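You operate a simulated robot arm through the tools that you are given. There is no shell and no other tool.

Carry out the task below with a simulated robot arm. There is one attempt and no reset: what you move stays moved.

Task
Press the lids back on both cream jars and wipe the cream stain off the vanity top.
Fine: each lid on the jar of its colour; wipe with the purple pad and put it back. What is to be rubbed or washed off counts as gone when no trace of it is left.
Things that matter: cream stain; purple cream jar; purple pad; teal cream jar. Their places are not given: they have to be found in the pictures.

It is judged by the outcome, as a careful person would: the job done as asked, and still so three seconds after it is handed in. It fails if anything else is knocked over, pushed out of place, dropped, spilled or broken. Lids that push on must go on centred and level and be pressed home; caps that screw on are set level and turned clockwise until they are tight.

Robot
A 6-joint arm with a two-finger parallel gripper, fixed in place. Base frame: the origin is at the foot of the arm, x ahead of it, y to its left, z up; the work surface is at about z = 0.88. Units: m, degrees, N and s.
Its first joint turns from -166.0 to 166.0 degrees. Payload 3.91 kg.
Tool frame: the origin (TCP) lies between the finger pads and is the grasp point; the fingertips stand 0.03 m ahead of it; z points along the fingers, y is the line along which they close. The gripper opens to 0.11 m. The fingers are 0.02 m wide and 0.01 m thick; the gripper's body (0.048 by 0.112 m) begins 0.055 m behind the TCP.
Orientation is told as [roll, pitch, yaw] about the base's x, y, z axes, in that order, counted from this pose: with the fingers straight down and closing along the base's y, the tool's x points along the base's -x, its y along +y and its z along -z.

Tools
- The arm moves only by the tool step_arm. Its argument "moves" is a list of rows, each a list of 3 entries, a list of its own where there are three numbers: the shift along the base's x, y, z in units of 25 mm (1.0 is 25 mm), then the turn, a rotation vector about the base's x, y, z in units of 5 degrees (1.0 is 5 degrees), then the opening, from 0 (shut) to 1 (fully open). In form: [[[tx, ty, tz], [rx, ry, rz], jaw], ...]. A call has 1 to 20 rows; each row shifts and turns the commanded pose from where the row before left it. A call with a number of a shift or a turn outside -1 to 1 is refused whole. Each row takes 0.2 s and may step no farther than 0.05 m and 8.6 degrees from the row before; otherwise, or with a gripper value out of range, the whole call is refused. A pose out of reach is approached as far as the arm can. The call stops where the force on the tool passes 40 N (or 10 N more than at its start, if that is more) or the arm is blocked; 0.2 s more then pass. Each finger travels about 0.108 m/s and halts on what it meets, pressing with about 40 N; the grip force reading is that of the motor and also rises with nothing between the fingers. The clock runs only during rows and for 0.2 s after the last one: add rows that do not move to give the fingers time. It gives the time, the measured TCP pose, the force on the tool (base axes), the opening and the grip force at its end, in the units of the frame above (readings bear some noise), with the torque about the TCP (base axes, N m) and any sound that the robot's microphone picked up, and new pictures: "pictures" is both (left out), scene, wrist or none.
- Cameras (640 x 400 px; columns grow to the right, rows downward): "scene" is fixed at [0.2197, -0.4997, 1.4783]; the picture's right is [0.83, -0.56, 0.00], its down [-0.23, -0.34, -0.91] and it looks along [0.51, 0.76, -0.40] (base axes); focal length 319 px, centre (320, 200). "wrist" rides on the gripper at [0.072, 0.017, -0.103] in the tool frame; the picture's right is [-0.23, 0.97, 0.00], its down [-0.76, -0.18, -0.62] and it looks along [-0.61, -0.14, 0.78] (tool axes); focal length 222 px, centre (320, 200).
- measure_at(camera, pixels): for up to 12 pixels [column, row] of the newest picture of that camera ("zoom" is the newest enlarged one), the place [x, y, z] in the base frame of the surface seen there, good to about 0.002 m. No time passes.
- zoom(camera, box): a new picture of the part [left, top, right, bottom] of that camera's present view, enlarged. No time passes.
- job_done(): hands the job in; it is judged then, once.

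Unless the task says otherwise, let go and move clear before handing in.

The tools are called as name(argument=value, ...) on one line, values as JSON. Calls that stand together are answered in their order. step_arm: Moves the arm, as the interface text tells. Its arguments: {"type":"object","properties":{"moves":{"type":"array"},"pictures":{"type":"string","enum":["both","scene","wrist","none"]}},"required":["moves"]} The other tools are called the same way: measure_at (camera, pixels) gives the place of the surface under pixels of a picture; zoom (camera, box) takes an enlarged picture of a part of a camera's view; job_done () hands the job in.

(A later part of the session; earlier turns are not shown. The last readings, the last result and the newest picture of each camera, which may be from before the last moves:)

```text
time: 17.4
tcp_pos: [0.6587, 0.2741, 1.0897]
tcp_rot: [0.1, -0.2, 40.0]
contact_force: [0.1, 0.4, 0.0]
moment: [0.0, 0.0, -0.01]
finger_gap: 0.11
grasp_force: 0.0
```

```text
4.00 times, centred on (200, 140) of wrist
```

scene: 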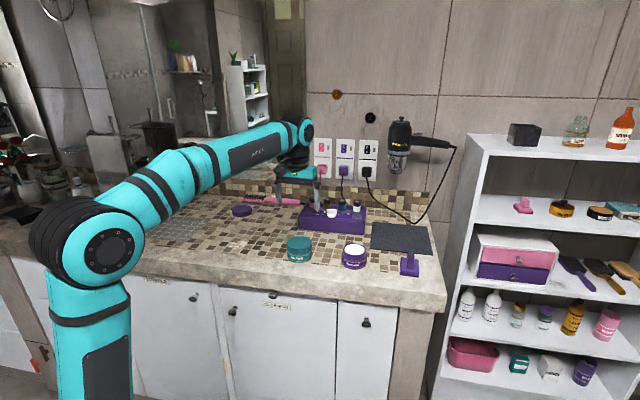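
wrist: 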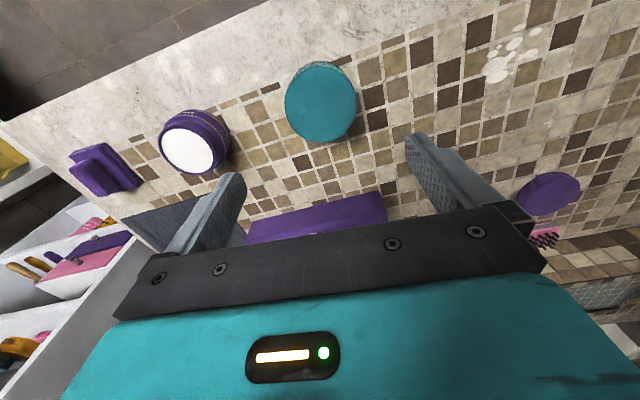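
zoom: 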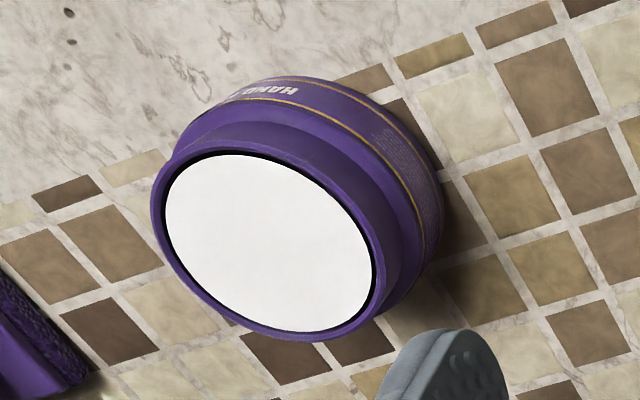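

Teal lid's top is level at z≈0.935 all round. Now I'll move to above the purple lid at about (0.622, 0.692).

step_arm(moves=[[[-0.087, 0.983, 0], [0, 0, 0], 1], [[-0.087, 0.983, 0], [0, 0, 0], 1], [[-0.087, 0.983, 0], [0, 0, 0], 1], [[-0.087, 0.983, 0], [0, 0, 0], 1], [[-0.087, 0.983, 0], [0, 0, 0], 1], [[-0.087, 0.983, 0], [0, 0, 0], 1], [[-0.087, 0.983, 0], [0, 0, 0], 1], [[-0.087, 0.983, 0], [0, 0, 0], 1], [[-0.087, 0.983, 0], [0, 0, 0], 1], [[-0.087, 0.983, 0], [0, 0, 0], 1], [[-0.087, 0.983, 0], [0, 0, 0], 1], [[-0.087, 0.983, 0], [0, 0, 0], 1], [[-0.087, 0.983, 0], [0, 0, 0], 1], [[-0.087, 0.983, 0], [0, 0, 0], 1], [[-0.087, 0.983, 0], [0, 0, 0], 1], [[-0.087, 0.983, 0], [0, 0, 0], 1], [[-0.087, 0.983, 0], [0, 0, 0], 1], [[0, 0, 0], [0, 0, 0], 1], [[0, 0, 0], [0, 0, 0], 1]])

zoom(camera="wrist", box=[260, 40, 420, 150])

```text
time: 21.4
tcp_pos: [0.6204, 0.6944, 1.0877]
tcp_rot: [0.1, -0.3, 40.1]
contact_force: [0.3, -0.7, -0.4]
moment: [-0.02, 0.0, 0.05]
finger_gap: 0.1103
grasp_force: 0.0
```

scene: 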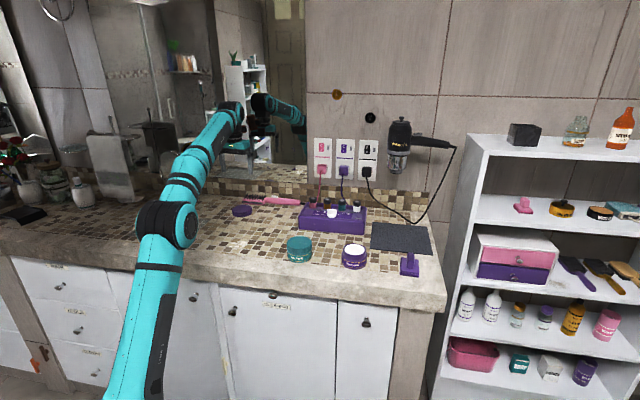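
wrist: 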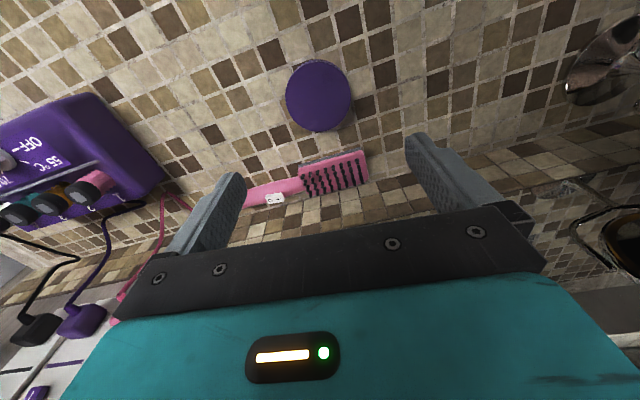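

```text
3.64 times, centred on (340, 95) of wrist
```

zoom: 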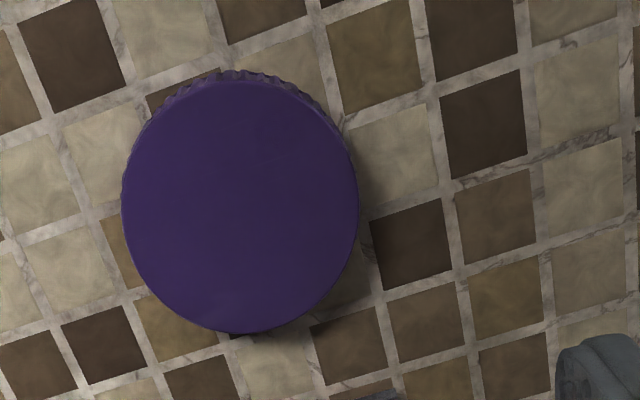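

measure_at(camera="zoom", pixels=[[126, 205], [354, 205], [240, 85], [240, 329], [160, 122], [320, 295], [160, 290], [320, 125], [240, 205]])

measure_at(camera="wrist", pixels=[[570, 90], [330, 150], [300, 165], [360, 152], [320, 180], [600, 40]])

```text
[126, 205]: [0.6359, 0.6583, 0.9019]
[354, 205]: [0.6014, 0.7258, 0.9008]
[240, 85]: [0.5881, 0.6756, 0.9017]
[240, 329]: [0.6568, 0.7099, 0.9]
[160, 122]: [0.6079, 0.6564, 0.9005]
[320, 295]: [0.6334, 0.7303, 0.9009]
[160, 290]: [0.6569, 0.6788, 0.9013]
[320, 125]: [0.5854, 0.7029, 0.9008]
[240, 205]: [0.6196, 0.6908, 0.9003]
```

```text
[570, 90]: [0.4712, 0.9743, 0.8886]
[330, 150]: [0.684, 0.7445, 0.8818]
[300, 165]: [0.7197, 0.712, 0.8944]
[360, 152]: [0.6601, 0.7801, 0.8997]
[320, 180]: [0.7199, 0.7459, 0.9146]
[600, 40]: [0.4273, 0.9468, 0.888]
```

Purple lid centre ≈ (0.6207, 0.6923); faucet and brush are well clear. Descending with a small correction.

step_arm(moves=[[[0.01, -0.08, -1], [0, 0, 0], 1], [[0, 0, -1], [0, 0, 0], 1], [[0, 0, -1], [0, 0, 0], 1], [[0, 0, -1], [0, 0, 0], 1], [[0, 0, -1], [0, 0, 0], 1], [[0, 0, -1], [0, 0, 0], 1], [[0, 0, -0.4], [0, 0, 0], 1], [[0, 0, -0.36], [0, 0, 0], 1], [[0, 0, 0], [0, 0, 0], 1], [[0, 0, 0], [0, 0, 0], 1]])

measure_at(camera="wrist", pixels=[[319, 215], [319, 114], [260, 165], [378, 160], [270, 198], [368, 130], [270, 132], [368, 193], [319, 174]])

```text
time: 23.6
tcp_pos: [0.619, 0.6911, 0.9202]
tcp_rot: [0.2, -0.3, 40.0]
contact_force: [-0.2, 0.5, 0.1]
moment: [0.0, -0.01, 0.02]
finger_gap: 0.11
grasp_force: 0.1
```

scene: 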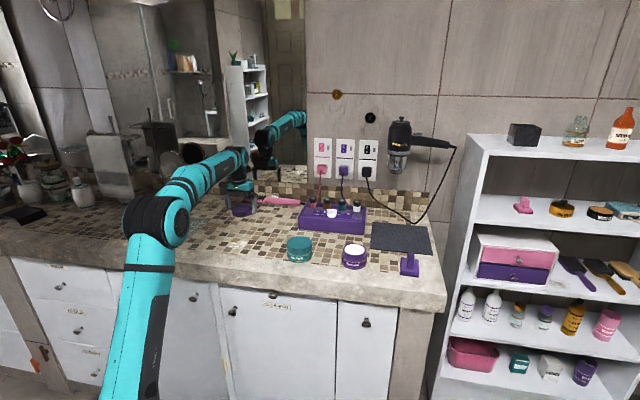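
wrist: 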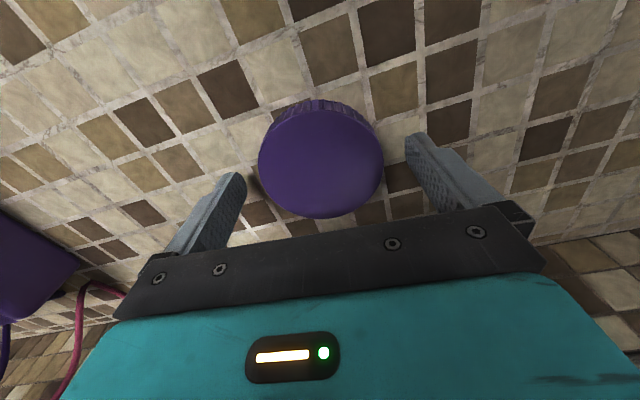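

```text
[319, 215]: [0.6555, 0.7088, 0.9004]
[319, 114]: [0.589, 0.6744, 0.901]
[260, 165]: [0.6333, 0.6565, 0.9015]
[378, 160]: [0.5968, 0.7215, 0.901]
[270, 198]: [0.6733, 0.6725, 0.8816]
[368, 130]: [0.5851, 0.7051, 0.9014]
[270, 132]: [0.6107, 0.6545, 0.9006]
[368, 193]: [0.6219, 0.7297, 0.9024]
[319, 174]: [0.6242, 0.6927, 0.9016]
```

zoom(camera="wrist", box=[200, 80, 440, 230])

```text
2.67 times, centred on (320, 155) of wrist
```

zoom: 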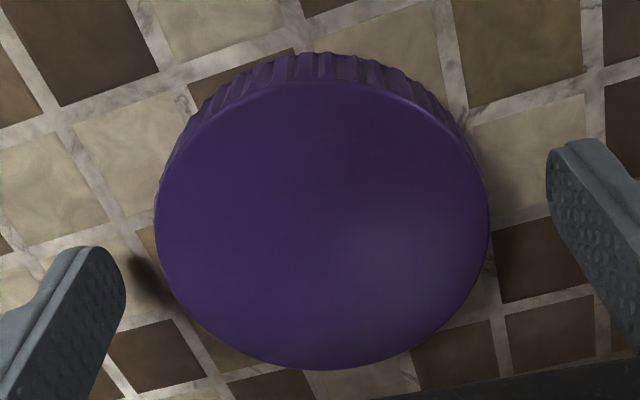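

The purple lid sits in the same place relative to the fingers as the teal one did. Closing and lifting.

step_arm(moves=[[[0, 0, -0.06], [0, 0, 0], 1], [[0, 0, 0], [0, 0, 0], 0.6], [[0, 0, 0], [0, 0, 0], 0.6], [[0, 0, 0], [0, 0, 0], 0.6], [[0, 0, 0.3], [0, 0, 0], 0.6], [[0, 0, 0.5], [0, 0, 0], 0.6], [[0, 0, 1], [0, 0, 0], 0.6], [[0, 0, 1], [0, 0, 0], 0.6], [[0, 0, 1], [0, 0, 0], 0.6], [[0, 0, 1], [0, 0, 0], 0.6], [[0, 0, 1], [0, 0, 0], 0.6], [[0, 0, 1], [0, 0, 0], 0.6]])

```text
time: 26.2
tcp_pos: [0.6219, 0.6909, 1.0878]
tcp_rot: [0.0, -0.3, 40.0]
contact_force: [-0.3, 0.0, 0.4]
moment: [0.01, -0.02, 0.02]
finger_gap: 0.0791
grasp_force: 39.5
```

scene: 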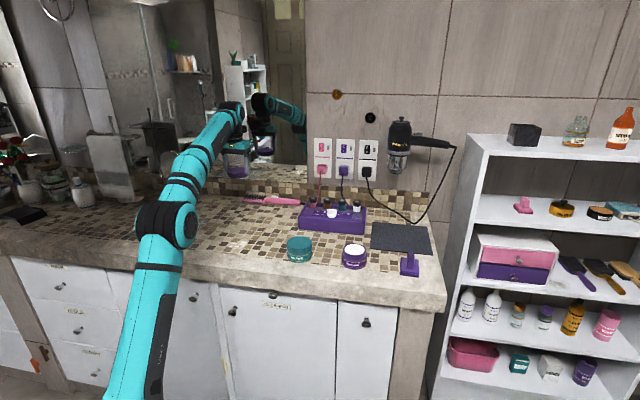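
wrist: 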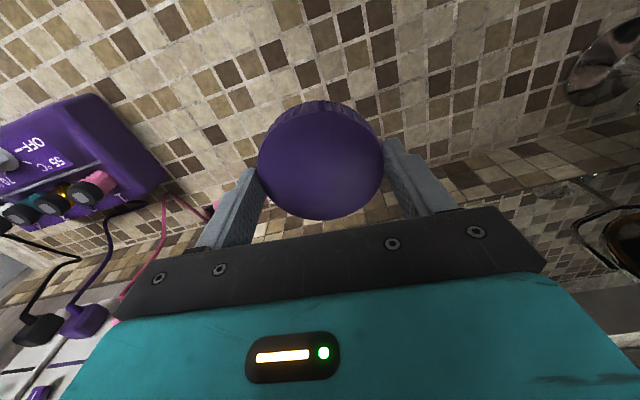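

Lid held. Travelling high toward the purple jar at about (0.785, 0.149).

step_arm(moves=[[[0.296, -0.985, 0], [0, 0, 0], 0.6], [[0.296, -0.985, 0], [0, 0, 0], 0.6], [[0.296, -0.985, 0], [0, 0, 0], 0.6], [[0.296, -0.985, 0], [0, 0, 0], 0.6], [[0.296, -0.985, 0], [0, 0, 0], 0.6], [[0.296, -0.985, 0], [0, 0, 0], 0.6], [[0.296, -0.985, 0], [0, 0, 0], 0.6], [[0.296, -0.985, 0], [0, 0, 0], 0.6], [[0.296, -0.985, 0], [0, 0, 0], 0.6], [[0.296, -0.985, 0], [0, 0, 0], 0.6], [[0.296, -0.985, 0], [0, 0, 0], 0.6], [[0.296, -0.985, 0], [0, 0, 0], 0.6], [[0.296, -0.985, 0], [0, 0, 0], 0.6], [[0.296, -0.985, 0], [0, 0, 0], 0.6], [[0.296, -0.985, 0], [0, 0, 0], 0.6], [[0.296, -0.985, 0], [0, 0, 0], 0.6], [[0.296, -0.985, 0], [0, 0, 0], 0.6], [[0.296, -0.985, 0], [0, 0, 0], 0.6], [[0.296, -0.985, 0], [0, 0, 0], 0.6], [[0.296, -0.985, 0], [0, 0, 0], 0.6]])

zoom(camera="wrist", box=[200, 0, 400, 130])

```text
time: 30.4
tcp_pos: [0.7702, 0.2001, 1.0882]
tcp_rot: [0.1, -0.2, 40.0]
contact_force: [-0.4, 0.3, 0.5]
moment: [-0.02, -0.02, 0.0]
finger_gap: 0.0793
grasp_force: 40.6
```

scene: 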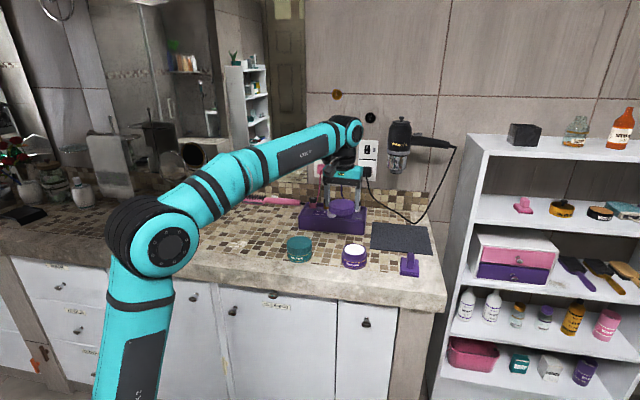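
wrist: 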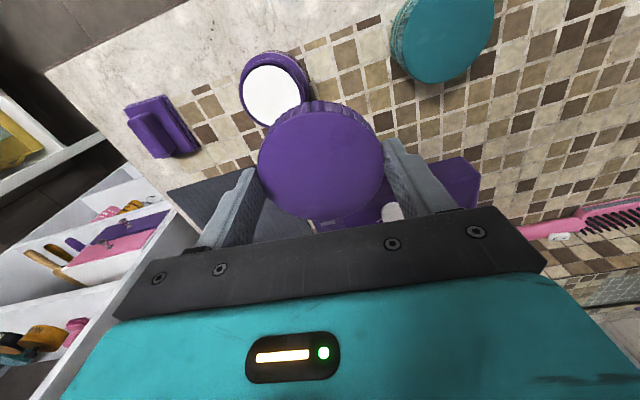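

```text
3.08 times, centred on (300, 65) of wrist
```

zoom: 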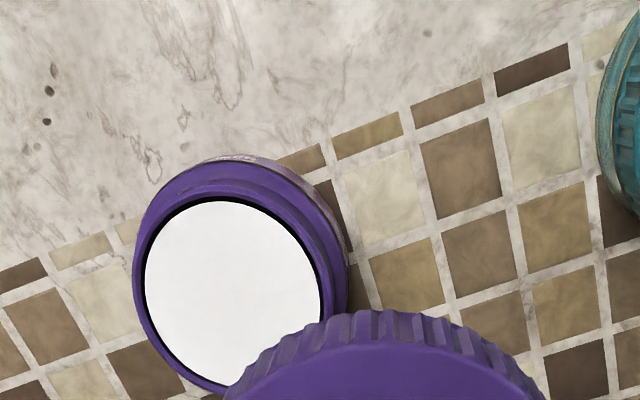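

I'll get a tight scene zoom on the purple jar to compute its centre the same way as for the teal one.

zoom(camera="scene", box=[338, 242, 370, 262])

measure_at(camera="wrist", pixels=[[247, 90], [270, 66], [301, 75], [304, 100], [268, 125], [252, 110], [285, 67], [273, 95]])

```text
16.00 times, centred on (354, 252) of scene
```

zoom: 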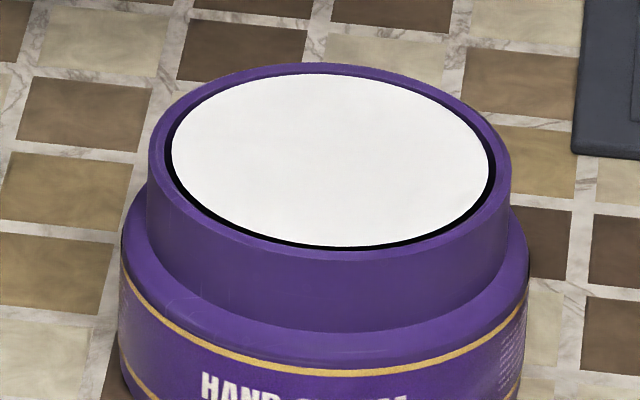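

```text
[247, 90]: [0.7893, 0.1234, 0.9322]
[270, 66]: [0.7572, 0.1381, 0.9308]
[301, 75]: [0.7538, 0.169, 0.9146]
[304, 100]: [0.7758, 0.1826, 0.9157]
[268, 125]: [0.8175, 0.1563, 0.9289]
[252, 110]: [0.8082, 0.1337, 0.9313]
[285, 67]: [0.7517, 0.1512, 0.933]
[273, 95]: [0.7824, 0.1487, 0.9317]
```

The jar centre computed from the scene pixels is (0.785, 0.149), consistent with the wrist measures. Moving above it and lowering to z≈1.013.

step_arm(moves=[[[0.197, -0.68, 0], [0, 0, 0], 0.6], [[0.197, -0.68, 0], [0, 0, 0], 0.6], [[0.197, -0.68, 0], [0, 0, 0], 0.6], [[0, 0, -1], [0, 0, 0], 0.6], [[0, 0, -1], [0, 0, 0], 0.6], [[0, 0, -1], [0, 0, 0], 0.6], [[0, 0, 0], [0, 0, 0], 0.6], [[0, 0, 0], [0, 0, 0], 0.6]])

zoom(camera="scene", box=[338, 220, 370, 240])

zoom(camera="wrist", box=[250, 60, 390, 230])

```text
time: 32.2
tcp_pos: [0.783, 0.1483, 1.0129]
tcp_rot: [0.1, -0.4, 39.9]
contact_force: [-0.1, 0.2, -0.3]
moment: [0.04, 0.01, -0.01]
finger_gap: 0.0793
grasp_force: 39.9
```

scene: 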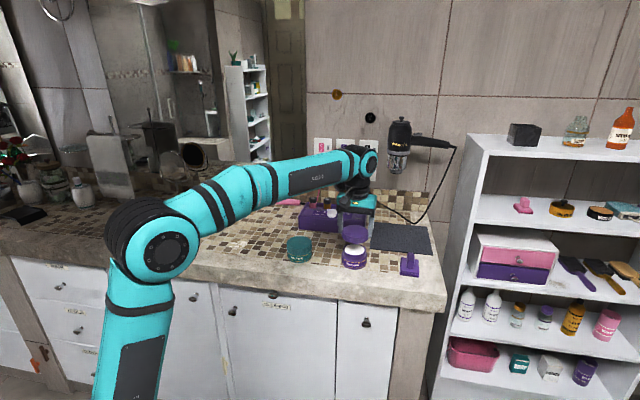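
wrist: 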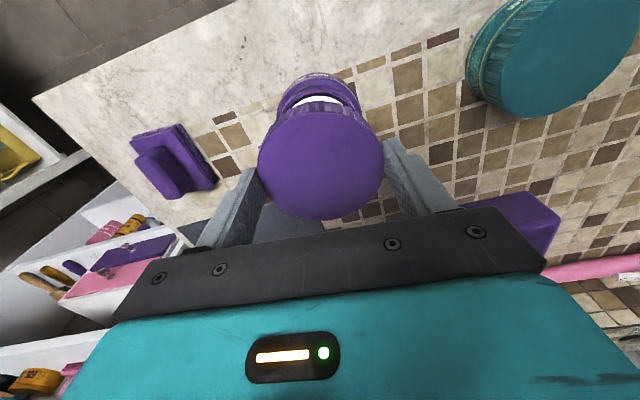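

```text
16.00 times, centred on (354, 230) of scene
```

zoom: 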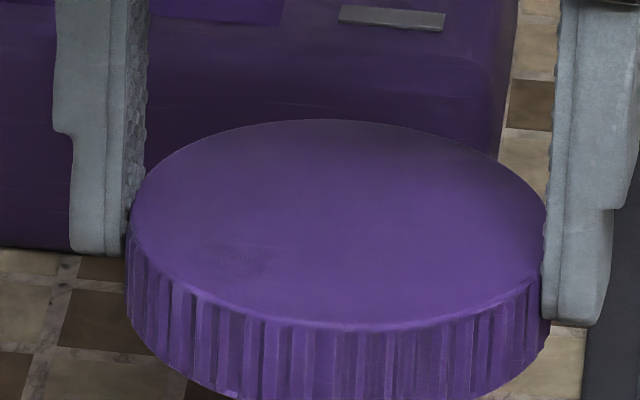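

```text
2.35 times, centred on (320, 145) of wrist
```

zoom: 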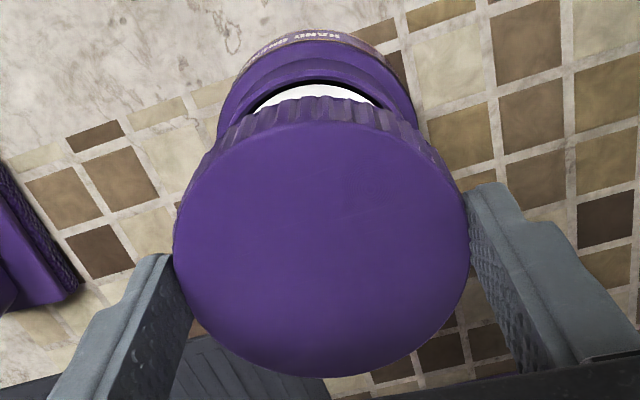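

Lid appears ~1.4 mm left of the jar in both views. Shifting (+1.2, −0.9) mm and lowering to ~1 cm above the rim.

step_arm(moves=[[[0.048, -0.036, -0.4], [0, 0, 0], 0.6], [[0, 0, -0.5], [0, 0, 0], 0.6], [[0, 0, -0.34], [0, 0, 0], 0.6], [[0, 0, 0], [0, 0, 0], 0.6], [[0, 0, 0], [0, 0, 0], 0.6]])

zoom(camera="scene", box=[338, 235, 370, 255])

zoom(camera="wrist", box=[250, 60, 390, 230])

```text
time: 33.4
tcp_pos: [0.7845, 0.1461, 0.9815]
tcp_rot: [0.1, -0.2, 40.0]
contact_force: [0.3, -0.3, -0.6]
moment: [0.02, 0.01, -0.02]
finger_gap: 0.0793
grasp_force: 40.4
```

scene: 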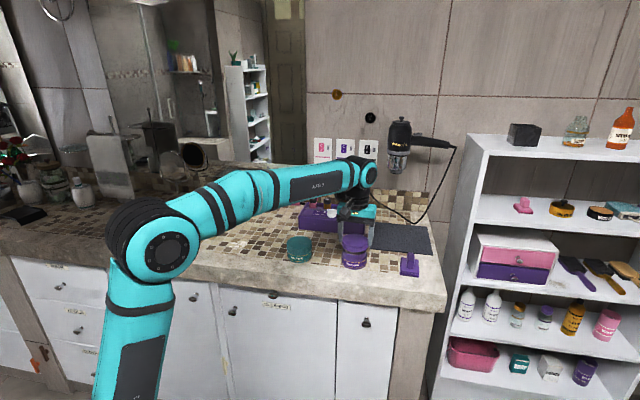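
wrist: 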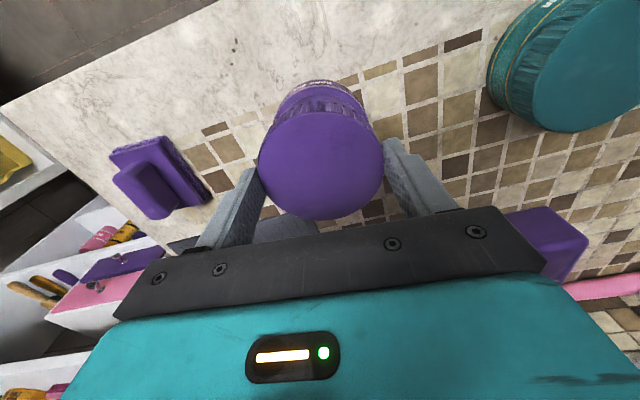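

```text
16.00 times, centred on (354, 245) of scene
```

zoom: 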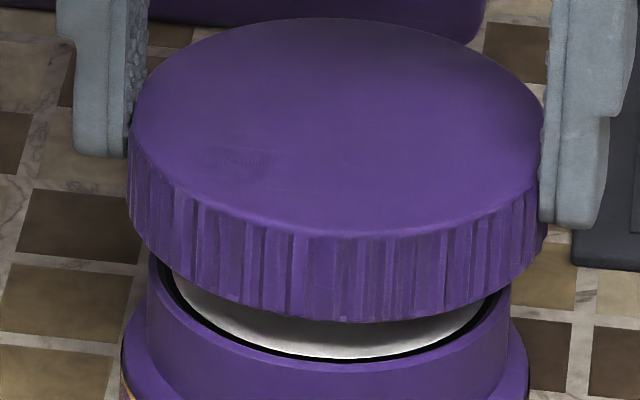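

```text
2.35 times, centred on (320, 145) of wrist
```

zoom: 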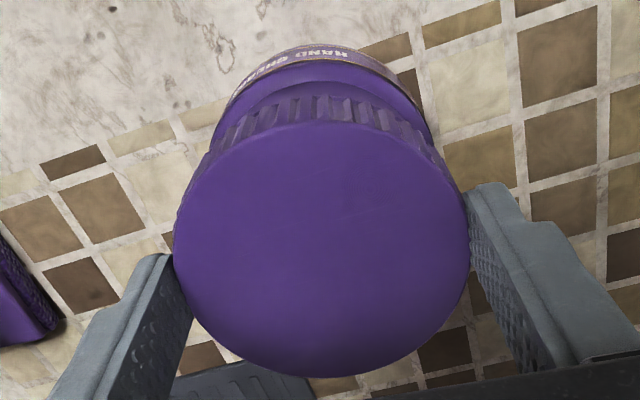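

Now aligned (lid centre column ≈355.0, expected 355.0; rows agree too). Lowering over the neck.

step_arm(moves=[[[0, 0, -0.2], [0, 0, 0], 0.6], [[0, 0, -0.2], [0, 0, 0], 0.6], [[0, 0, -0.1], [0, 0, 0], 0.6], [[0, 0, -0.1], [0, 0, 0], 0.6], [[0, 0, -0.1], [0, 0, 0], 0.6], [[0, 0, 0], [0, 0, 0], 0.6]])

zoom(camera="scene", box=[330, 232, 378, 272])

```text
time: 34.8
tcp_pos: [0.7852, 0.1482, 0.9643]
tcp_rot: [0.0, -0.2, 40.1]
contact_force: [-0.5, 0.0, -0.6]
moment: [-0.02, 0.02, 0.04]
finger_gap: 0.079
grasp_force: 40.0
```

scene: 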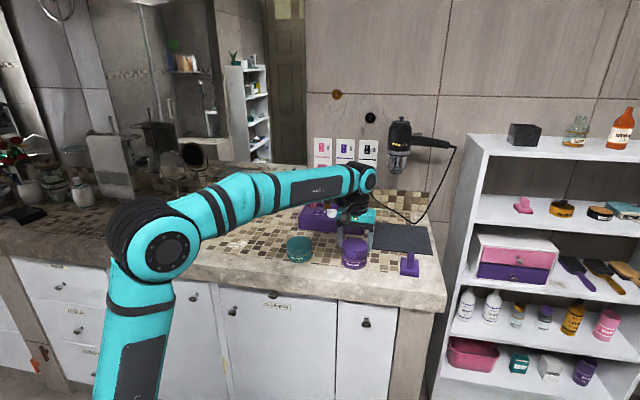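
wrist: 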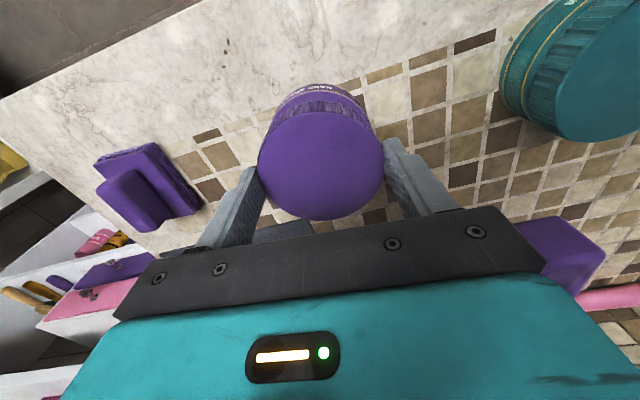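

```text
10.00 times, centred on (354, 252) of scene
```

zoom: 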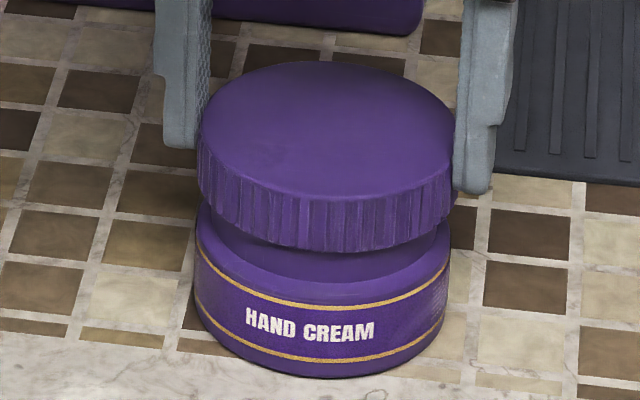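

The lid went over the neck freely. Continuing down gently to the snap.

step_arm(moves=[[[0, 0, -0.1], [0, 0, 0], 0.6], [[0, 0, -0.1], [0, 0, 0], 0.6], [[0, 0, -0.1], [0, 0, 0], 0.6], [[0, 0, -0.1], [0, 0, 0], 0.6], [[0, 0, -0.06], [0, 0, 0], 0.6], [[0, 0, -0.06], [0, 0, 0], 0.6], [[0, 0, -0.06], [0, 0, 0], 0.6]], pictures="wrist")

zoom(camera="scene", box=[330, 232, 378, 272])

```text
time: 36.4
tcp_pos: [0.7838, 0.1462, 0.9524]
tcp_rot: [0.0, -0.5, 40.0]
contact_force: [-1.1, -1.7, 24.8]
moment: [-0.05, 0.17, -0.08]
finger_gap: 0.0789
grasp_force: 40.6
heard: snap
```

wrist: 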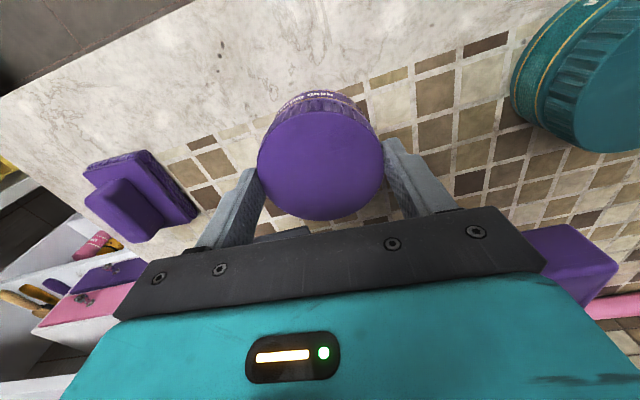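

```text
10.00 times, centred on (354, 252) of scene
```

zoom: 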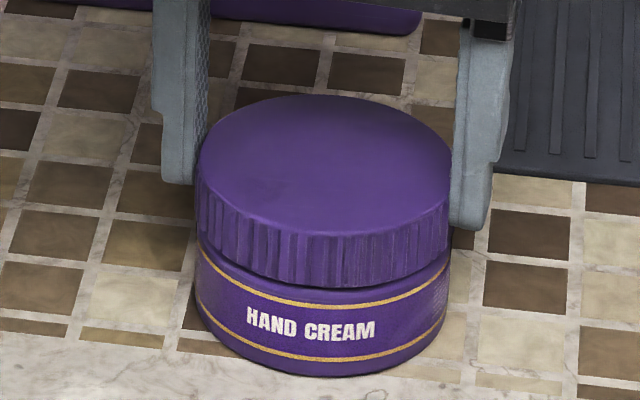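

Snap heard with 25 N. A tiny extra press for certainty, then release and rise.

step_arm(moves=[[[0, 0, -0.03], [0, 0, 0], 0.6], [[0, 0, 0], [0, 0, 0], 0.6]], pictures="none")

step_arm(moves=[[[0, 0, 0.04], [0, 0, 0], 0.6], [[0, 0, 0], [0, 0, 0], 1], [[0, 0, 0], [0, 0, 0], 1], [[0, 0, 0.5], [0, 0, 0], 1], [[0, 0, 1], [0, 0, 0], 1], [[0, 0, 1], [0, 0, 0], 1], [[0, 0, 1], [0, 0, 0], 1], [[0, 0, 1], [0, 0, 0], 1], [[0, 0, 1], [0, 0, 0], 1]])

zoom(camera="scene", box=[330, 232, 378, 272])

measure_at(camera="zoom", pixels=[[205, 160], [440, 160], [320, 105], [320, 220], [320, 165]])

```text
time: 36.9
tcp_pos: [0.7835, 0.1484, 0.9523]
tcp_rot: [-0.2, -0.5, 40.0]
contact_force: [-3.9, -2.3, 9.4]
moment: [-0.09, 0.61, 0.06]
finger_gap: 0.079
grasp_force: 40.1
stopped in row 2: the force on the tool passed its limit at 41 N (the readings are from after the stop); the commanded pose is now the measured one
```

```text
time: 38.9
tcp_pos: [0.7838, 0.1474, 1.089]
tcp_rot: [0.0, -0.4, 39.9]
contact_force: [-0.5, 0.0, -0.2]
moment: [-0.02, 0.01, -0.03]
finger_gap: 0.1098
grasp_force: 0.0
```

scene: 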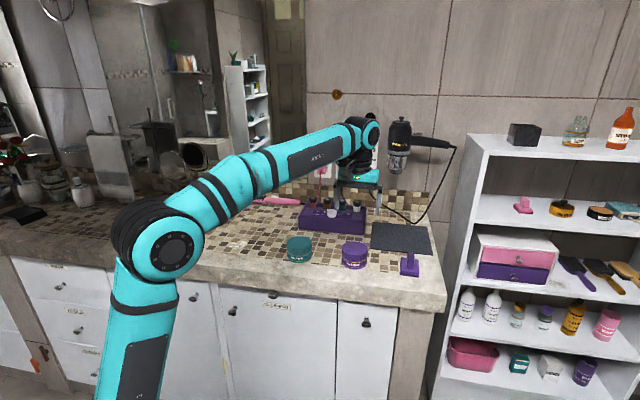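
wrist: 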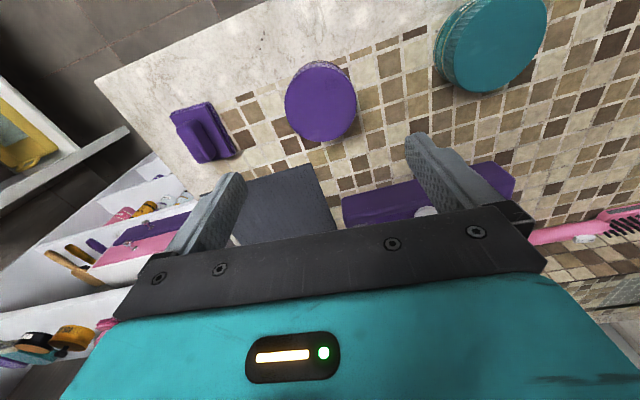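

```text
10.00 times, centred on (354, 252) of scene
```

zoom: 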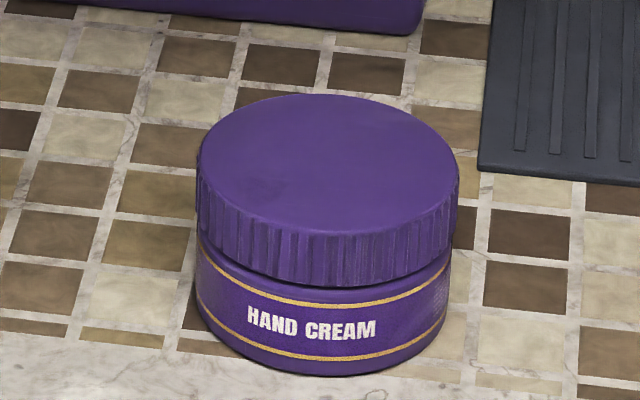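

```text
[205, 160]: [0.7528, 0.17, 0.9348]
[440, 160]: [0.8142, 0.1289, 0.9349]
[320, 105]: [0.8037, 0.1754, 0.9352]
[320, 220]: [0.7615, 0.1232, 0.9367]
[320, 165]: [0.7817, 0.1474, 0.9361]
```

Both lids are home and level (tops at z≈0.935). Next the purple pad: I'll zoom the wrist view at (205,133) to measure its handle.

zoom(camera="wrist", box=[160, 95, 250, 170])

```text
5.33 times, centred on (205, 132) of wrist
```

zoom: 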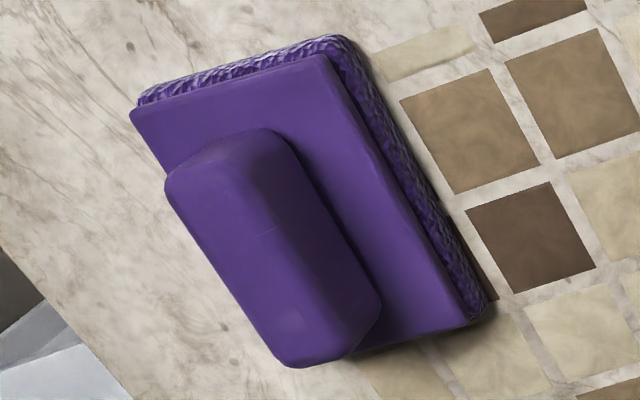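

I'll move over the pad for a better view from above.

step_arm(moves=[[[0.952, -0.987, 0], [0, 0, 0.12], 1], [[0.952, -0.987, 0], [0, 0, 0.12], 1], [[0.952, -0.987, 0], [0, 0, 0.12], 1], [[0.952, -0.987, 0], [0, 0, 0.12], 1], [[0.952, -0.987, 0], [0, 0, 0.12], 1], [[0, 0, -0.5], [0, 0, 0], 1], [[0, 0, 0], [0, 0, 0], 1], [[0, 0, 0], [0, 0, 0], 1]])

zoom(camera="wrist", box=[250, 40, 390, 160])

```text
time: 40.7
tcp_pos: [0.9031, 0.0243, 1.078]
tcp_rot: [0.1, -0.5, 43.0]
contact_force: [-0.4, -0.4, -0.9]
moment: [0.01, -0.02, 0.0]
finger_gap: 0.1101
grasp_force: 0.0
```

scene: 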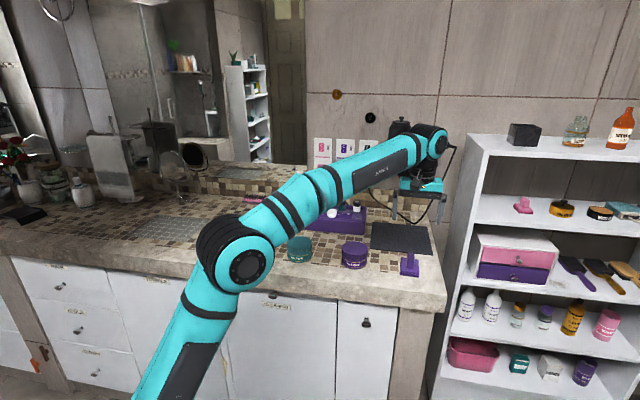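
wrist: 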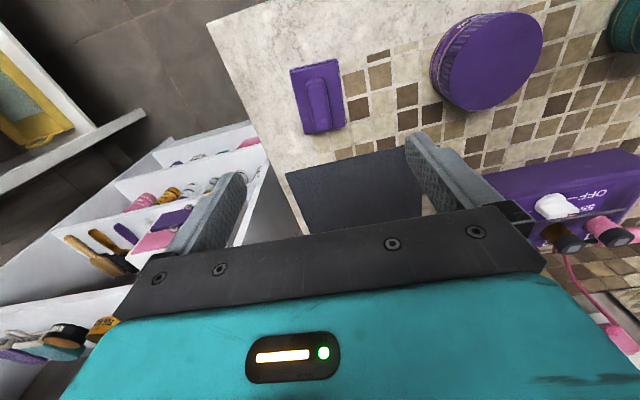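

```text
3.33 times, centred on (320, 100) of wrist
```

zoom: 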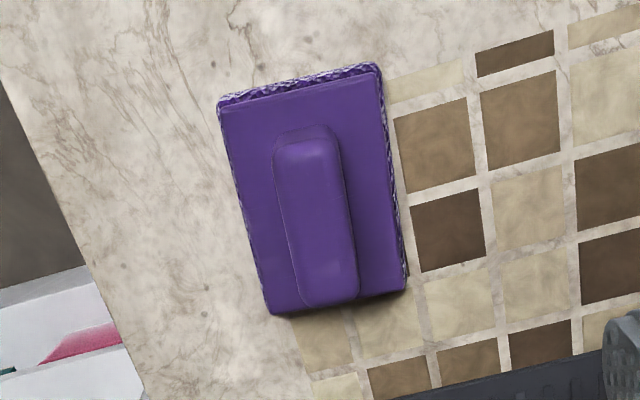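

measure_at(camera="zoom", pixels=[[280, 160], [338, 150], [300, 292], [352, 285], [310, 148], [328, 296], [318, 220], [224, 115], [375, 78], [402, 285], [275, 308], [285, 225]])

```text
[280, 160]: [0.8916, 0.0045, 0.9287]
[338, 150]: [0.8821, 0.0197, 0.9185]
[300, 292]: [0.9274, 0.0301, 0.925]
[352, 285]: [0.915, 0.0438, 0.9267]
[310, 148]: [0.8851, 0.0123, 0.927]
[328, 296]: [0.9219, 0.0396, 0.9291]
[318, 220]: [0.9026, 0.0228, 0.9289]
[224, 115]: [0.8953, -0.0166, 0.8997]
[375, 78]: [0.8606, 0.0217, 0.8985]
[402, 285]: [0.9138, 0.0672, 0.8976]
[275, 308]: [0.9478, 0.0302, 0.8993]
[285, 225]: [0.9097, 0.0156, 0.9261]
```

Handle centre ≈ (0.904, 0.025), top z≈0.929, axis at ≈42°. I'll fine-tune and descend so fingertips sit just above the pad's plate (z≈0.902).

step_arm(moves=[[[0.036, 0.028, -1], [0, 0, -0.2], 1], [[0, 0, -1], [0, 0, 0], 1], [[0, 0, -1], [0, 0, 0], 1], [[0, 0, -1], [0, 0, 0], 1], [[0, 0, -1], [0, 0, 0], 1], [[0, 0, -0.5], [0, 0, 0], 1], [[0, 0, -0.3], [0, 0, 0], 1], [[0, 0, 0], [0, 0, 0], 1], [[0, 0, 0], [0, 0, 0], 1]])

zoom(camera="scene", box=[385, 230, 435, 290])

zoom(camera="wrist", box=[200, 80, 440, 230])

```text
time: 42.7
tcp_pos: [0.904, 0.0244, 0.9318]
tcp_rot: [0.0, -0.4, 42.0]
contact_force: [-0.3, 0.1, 0.5]
moment: [0.02, 0.0, 0.04]
finger_gap: 0.11
grasp_force: 0.0
```

scene: 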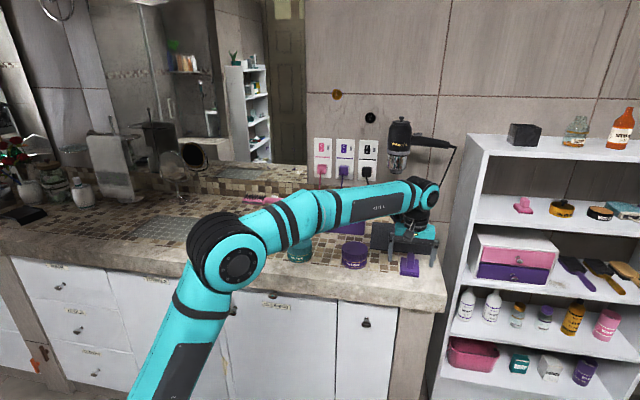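
wrist: 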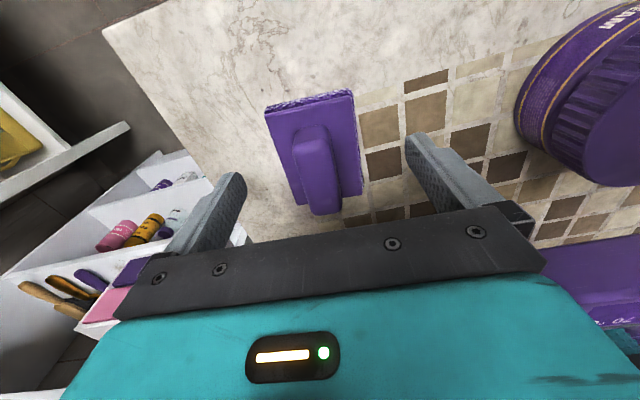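

```text
6.67 times, centred on (410, 260) of scene
```

zoom: 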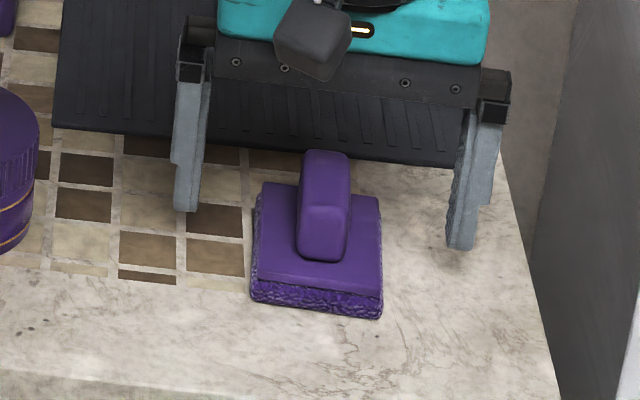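

```text
2.67 times, centred on (320, 155) of wrist
```

zoom: 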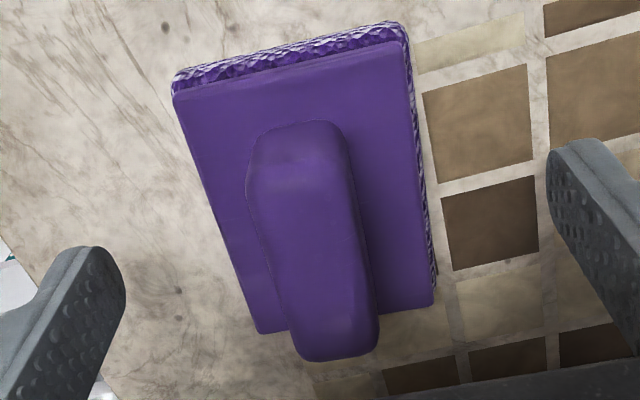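

measure_at(camera="zoom", pixels=[[300, 135], [330, 350], [262, 200], [355, 200], [290, 330], [370, 310], [313, 245], [180, 100], [405, 50], [430, 295], [262, 328]])

```text
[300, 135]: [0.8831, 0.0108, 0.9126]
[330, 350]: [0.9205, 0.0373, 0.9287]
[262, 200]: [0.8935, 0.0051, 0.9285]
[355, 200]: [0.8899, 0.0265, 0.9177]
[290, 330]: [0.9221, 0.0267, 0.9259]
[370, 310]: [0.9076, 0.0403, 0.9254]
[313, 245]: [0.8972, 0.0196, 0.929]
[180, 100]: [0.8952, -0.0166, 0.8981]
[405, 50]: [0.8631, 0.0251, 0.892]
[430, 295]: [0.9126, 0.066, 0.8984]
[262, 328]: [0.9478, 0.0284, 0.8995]
```

The handle lies centred between the fingers. Closing on it.

step_arm(moves=[[[0, 0, 0], [0, 0, 0], 0.5], [[0, 0, 0], [0, 0, 0], 0.3], [[0, 0, 0], [0, 0, 0], 0], [[0, 0, 0], [0, 0, 0], 0], [[0, 0, 0], [0, 0, 0], 0], [[0, 0, 0], [0, 0, 0], 0]])

zoom(camera="scene", box=[385, 230, 435, 290])

```text
time: 44.1
tcp_pos: [0.9041, 0.0246, 0.9319]
tcp_rot: [0.0, -0.5, 42.1]
contact_force: [0.4, -0.3, 1.0]
moment: [-0.01, -0.05, -0.03]
finger_gap: 0.0211
grasp_force: 39.6
```

scene: 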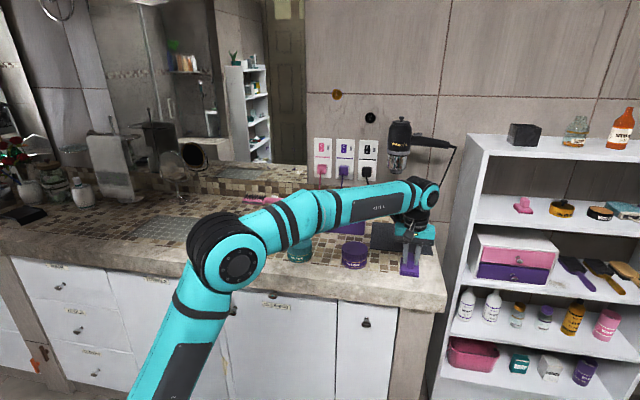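
wrist: 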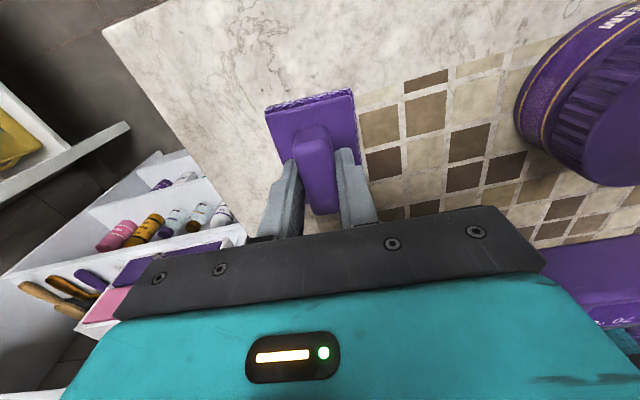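

```text
6.67 times, centred on (410, 260) of scene
```

zoom: 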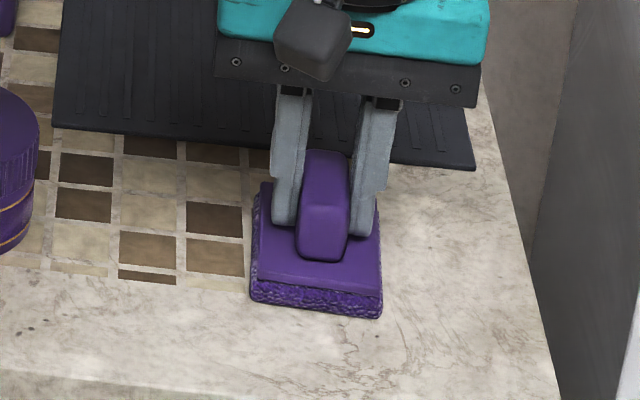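

The pad is gripped at TCP (0.904, 0.0246, 0.932), yaw 42°, which is the return pose. Lifting straight up and starting toward the stain.

step_arm(moves=[[[0, 0, 0.5], [0, 0, 0], 0], [[0, 0, 1], [0, 0, 0], 0], [[0, 0, 1], [0, 0, 0], 0], [[0, 0, 1], [0, 0, 0], 0], [[0, 0, 1], [0, 0, 0], 0], [[0, 0, 1], [0, 0, 0], 0], [[-0.86, 0.963, 0], [0, 0, 0], 0], [[-0.86, 0.963, 0], [0, 0, 0], 0], [[-0.86, 0.963, 0], [0, 0, 0], 0], [[-0.86, 0.963, 0], [0, 0, 0], 0], [[-0.86, 0.963, 0], [0, 0, 0], 0], [[-0.86, 0.963, 0], [0, 0, 0], 0], [[-0.86, 0.963, 0], [0, 0, 0], 0], [[-0.86, 0.963, 0], [0, 0, 0], 0], [[-0.86, 0.963, 0], [0, 0, 0], 0]])

```text
time: 47.3
tcp_pos: [0.7102, 0.2415, 1.0698]
tcp_rot: [0.0, -0.5, 41.9]
contact_force: [0.0, 0.4, 0.3]
moment: [0.0, 0.05, -0.04]
finger_gap: 0.0212
grasp_force: 39.9
```

scene: 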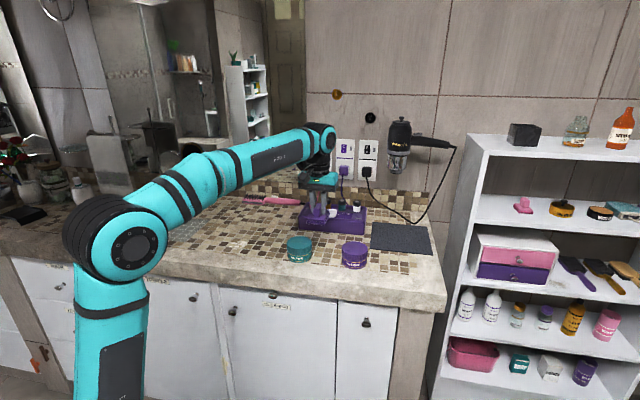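
wrist: 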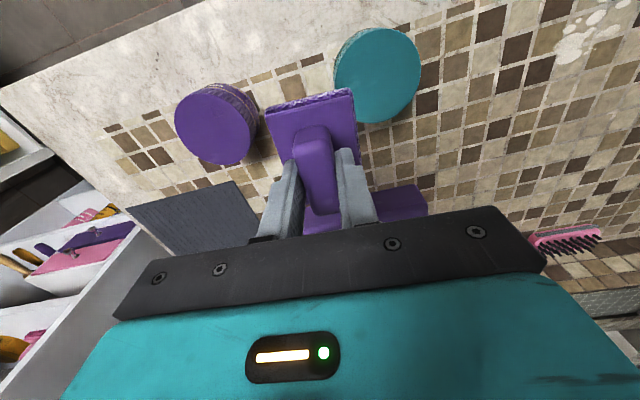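

The pad hangs level and jars are undisturbed. Continuing to above the stain.

step_arm(moves=[[[-0.86, 0.963, 0], [0, 0, 0], 0], [[-0.86, 0.963, 0], [0, 0, 0], 0], [[-0.86, 0.963, 0], [0, 0, 0], 0], [[-0.86, 0.963, 0], [0, 0, 0], 0], [[-0.86, 0.963, 0], [0, 0, 0], 0], [[-0.86, 0.963, 0], [0, 0, 0], 0], [[-0.86, 0.963, 0], [0, 0, 0], 0], [[-0.86, 0.963, 0], [0, 0, 0], 0], [[-0.86, 0.963, 0], [0, 0, 0], 0], [[0, 0, -1], [0, 0, 0], 0], [[0, 0, -1], [0, 0, 0], 0], [[0, 0, -1], [0, 0, 0], 0], [[0, 0, 0], [0, 0, 0], 0], [[0, 0, 0], [0, 0, 0], 0]])

zoom(camera="wrist", box=[220, 40, 420, 230])

zoom(camera="scene", box=[210, 210, 290, 280])

```text
time: 50.3
tcp_pos: [0.5174, 0.459, 0.9937]
tcp_rot: [-0.1, -0.3, 42.0]
contact_force: [0.1, -0.6, -0.5]
moment: [-0.03, -0.02, -0.03]
finger_gap: 0.0207
grasp_force: 39.9
```

scene: 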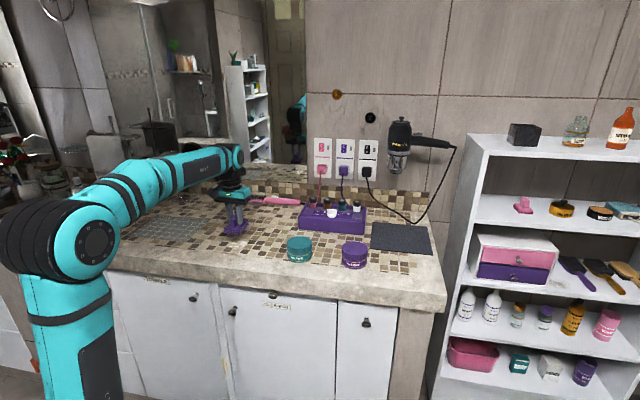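
wrist: 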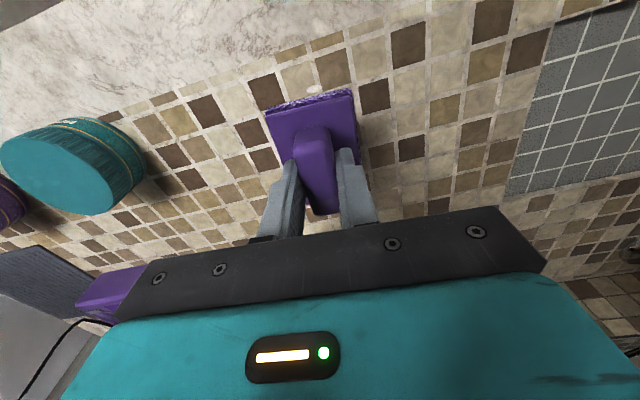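

```text
2.11 times, centred on (320, 135) of wrist
```

zoom: 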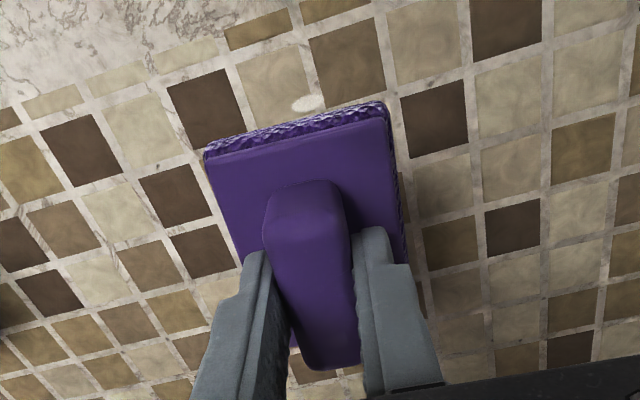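

```text
5.71 times, centred on (250, 245) of scene
```

zoom: 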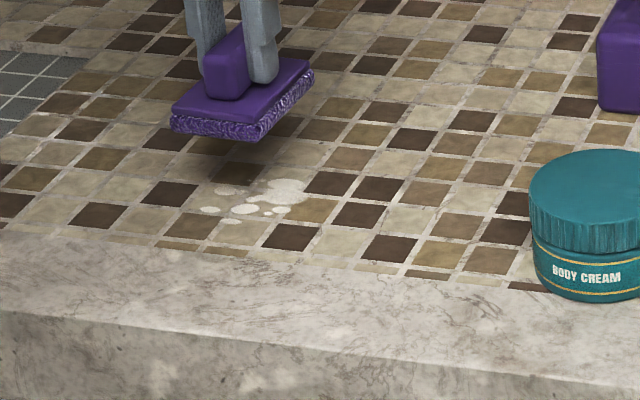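

The pad is level over the stain. I'll lower until it touches with a gentle force.

step_arm(moves=[[[0, 0, -1], [0, 0, 0], 0], [[0, 0, -1], [0, 0, 0], 0], [[0, 0, -0.3], [0, 0, 0], 0], [[0, 0, -0.1], [0, 0, 0], 0], [[0, 0, -0.06], [0, 0, 0], 0], [[0, 0, -0.04], [0, 0, 0], 0]])

```text
time: 51.7
tcp_pos: [0.5162, 0.4595, 0.9324]
tcp_rot: [0.0, -0.5, 42.0]
contact_force: [-0.7, -0.2, -0.9]
moment: [0.0, 0.0, 0.01]
finger_gap: 0.0212
grasp_force: 40.0
```

scene: 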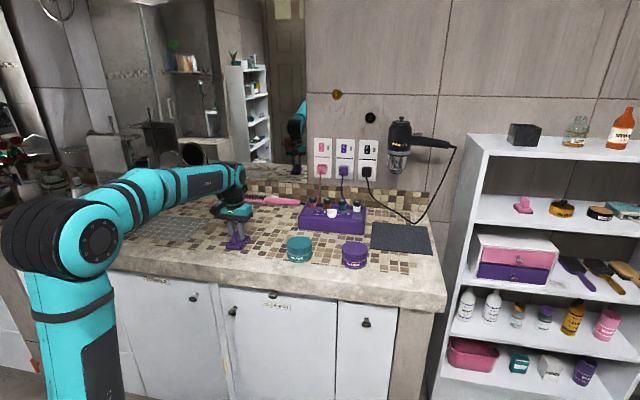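
wrist: 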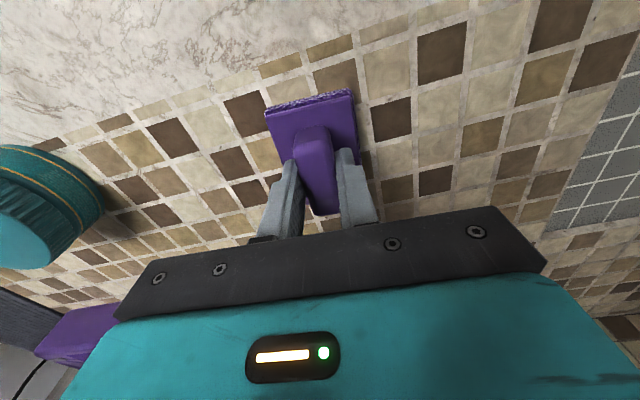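

Nearly touching (TCP 0.9324, no force yet). I'll press down in 1 mm steps until there's about 8–12 N.

step_arm(moves=[[[0, 0, -0.04], [0, 0, 0], 0], [[0, 0, -0.04], [0, 0, 0], 0]], pictures="none")

```text
time: 52.3
tcp_pos: [0.5165, 0.4591, 0.9305]
tcp_rot: [0.0, -0.7, 41.9]
contact_force: [1.6, 2.9, 15.9]
moment: [-0.28, 0.38, -0.05]
finger_gap: 0.0212
grasp_force: 40.2
```

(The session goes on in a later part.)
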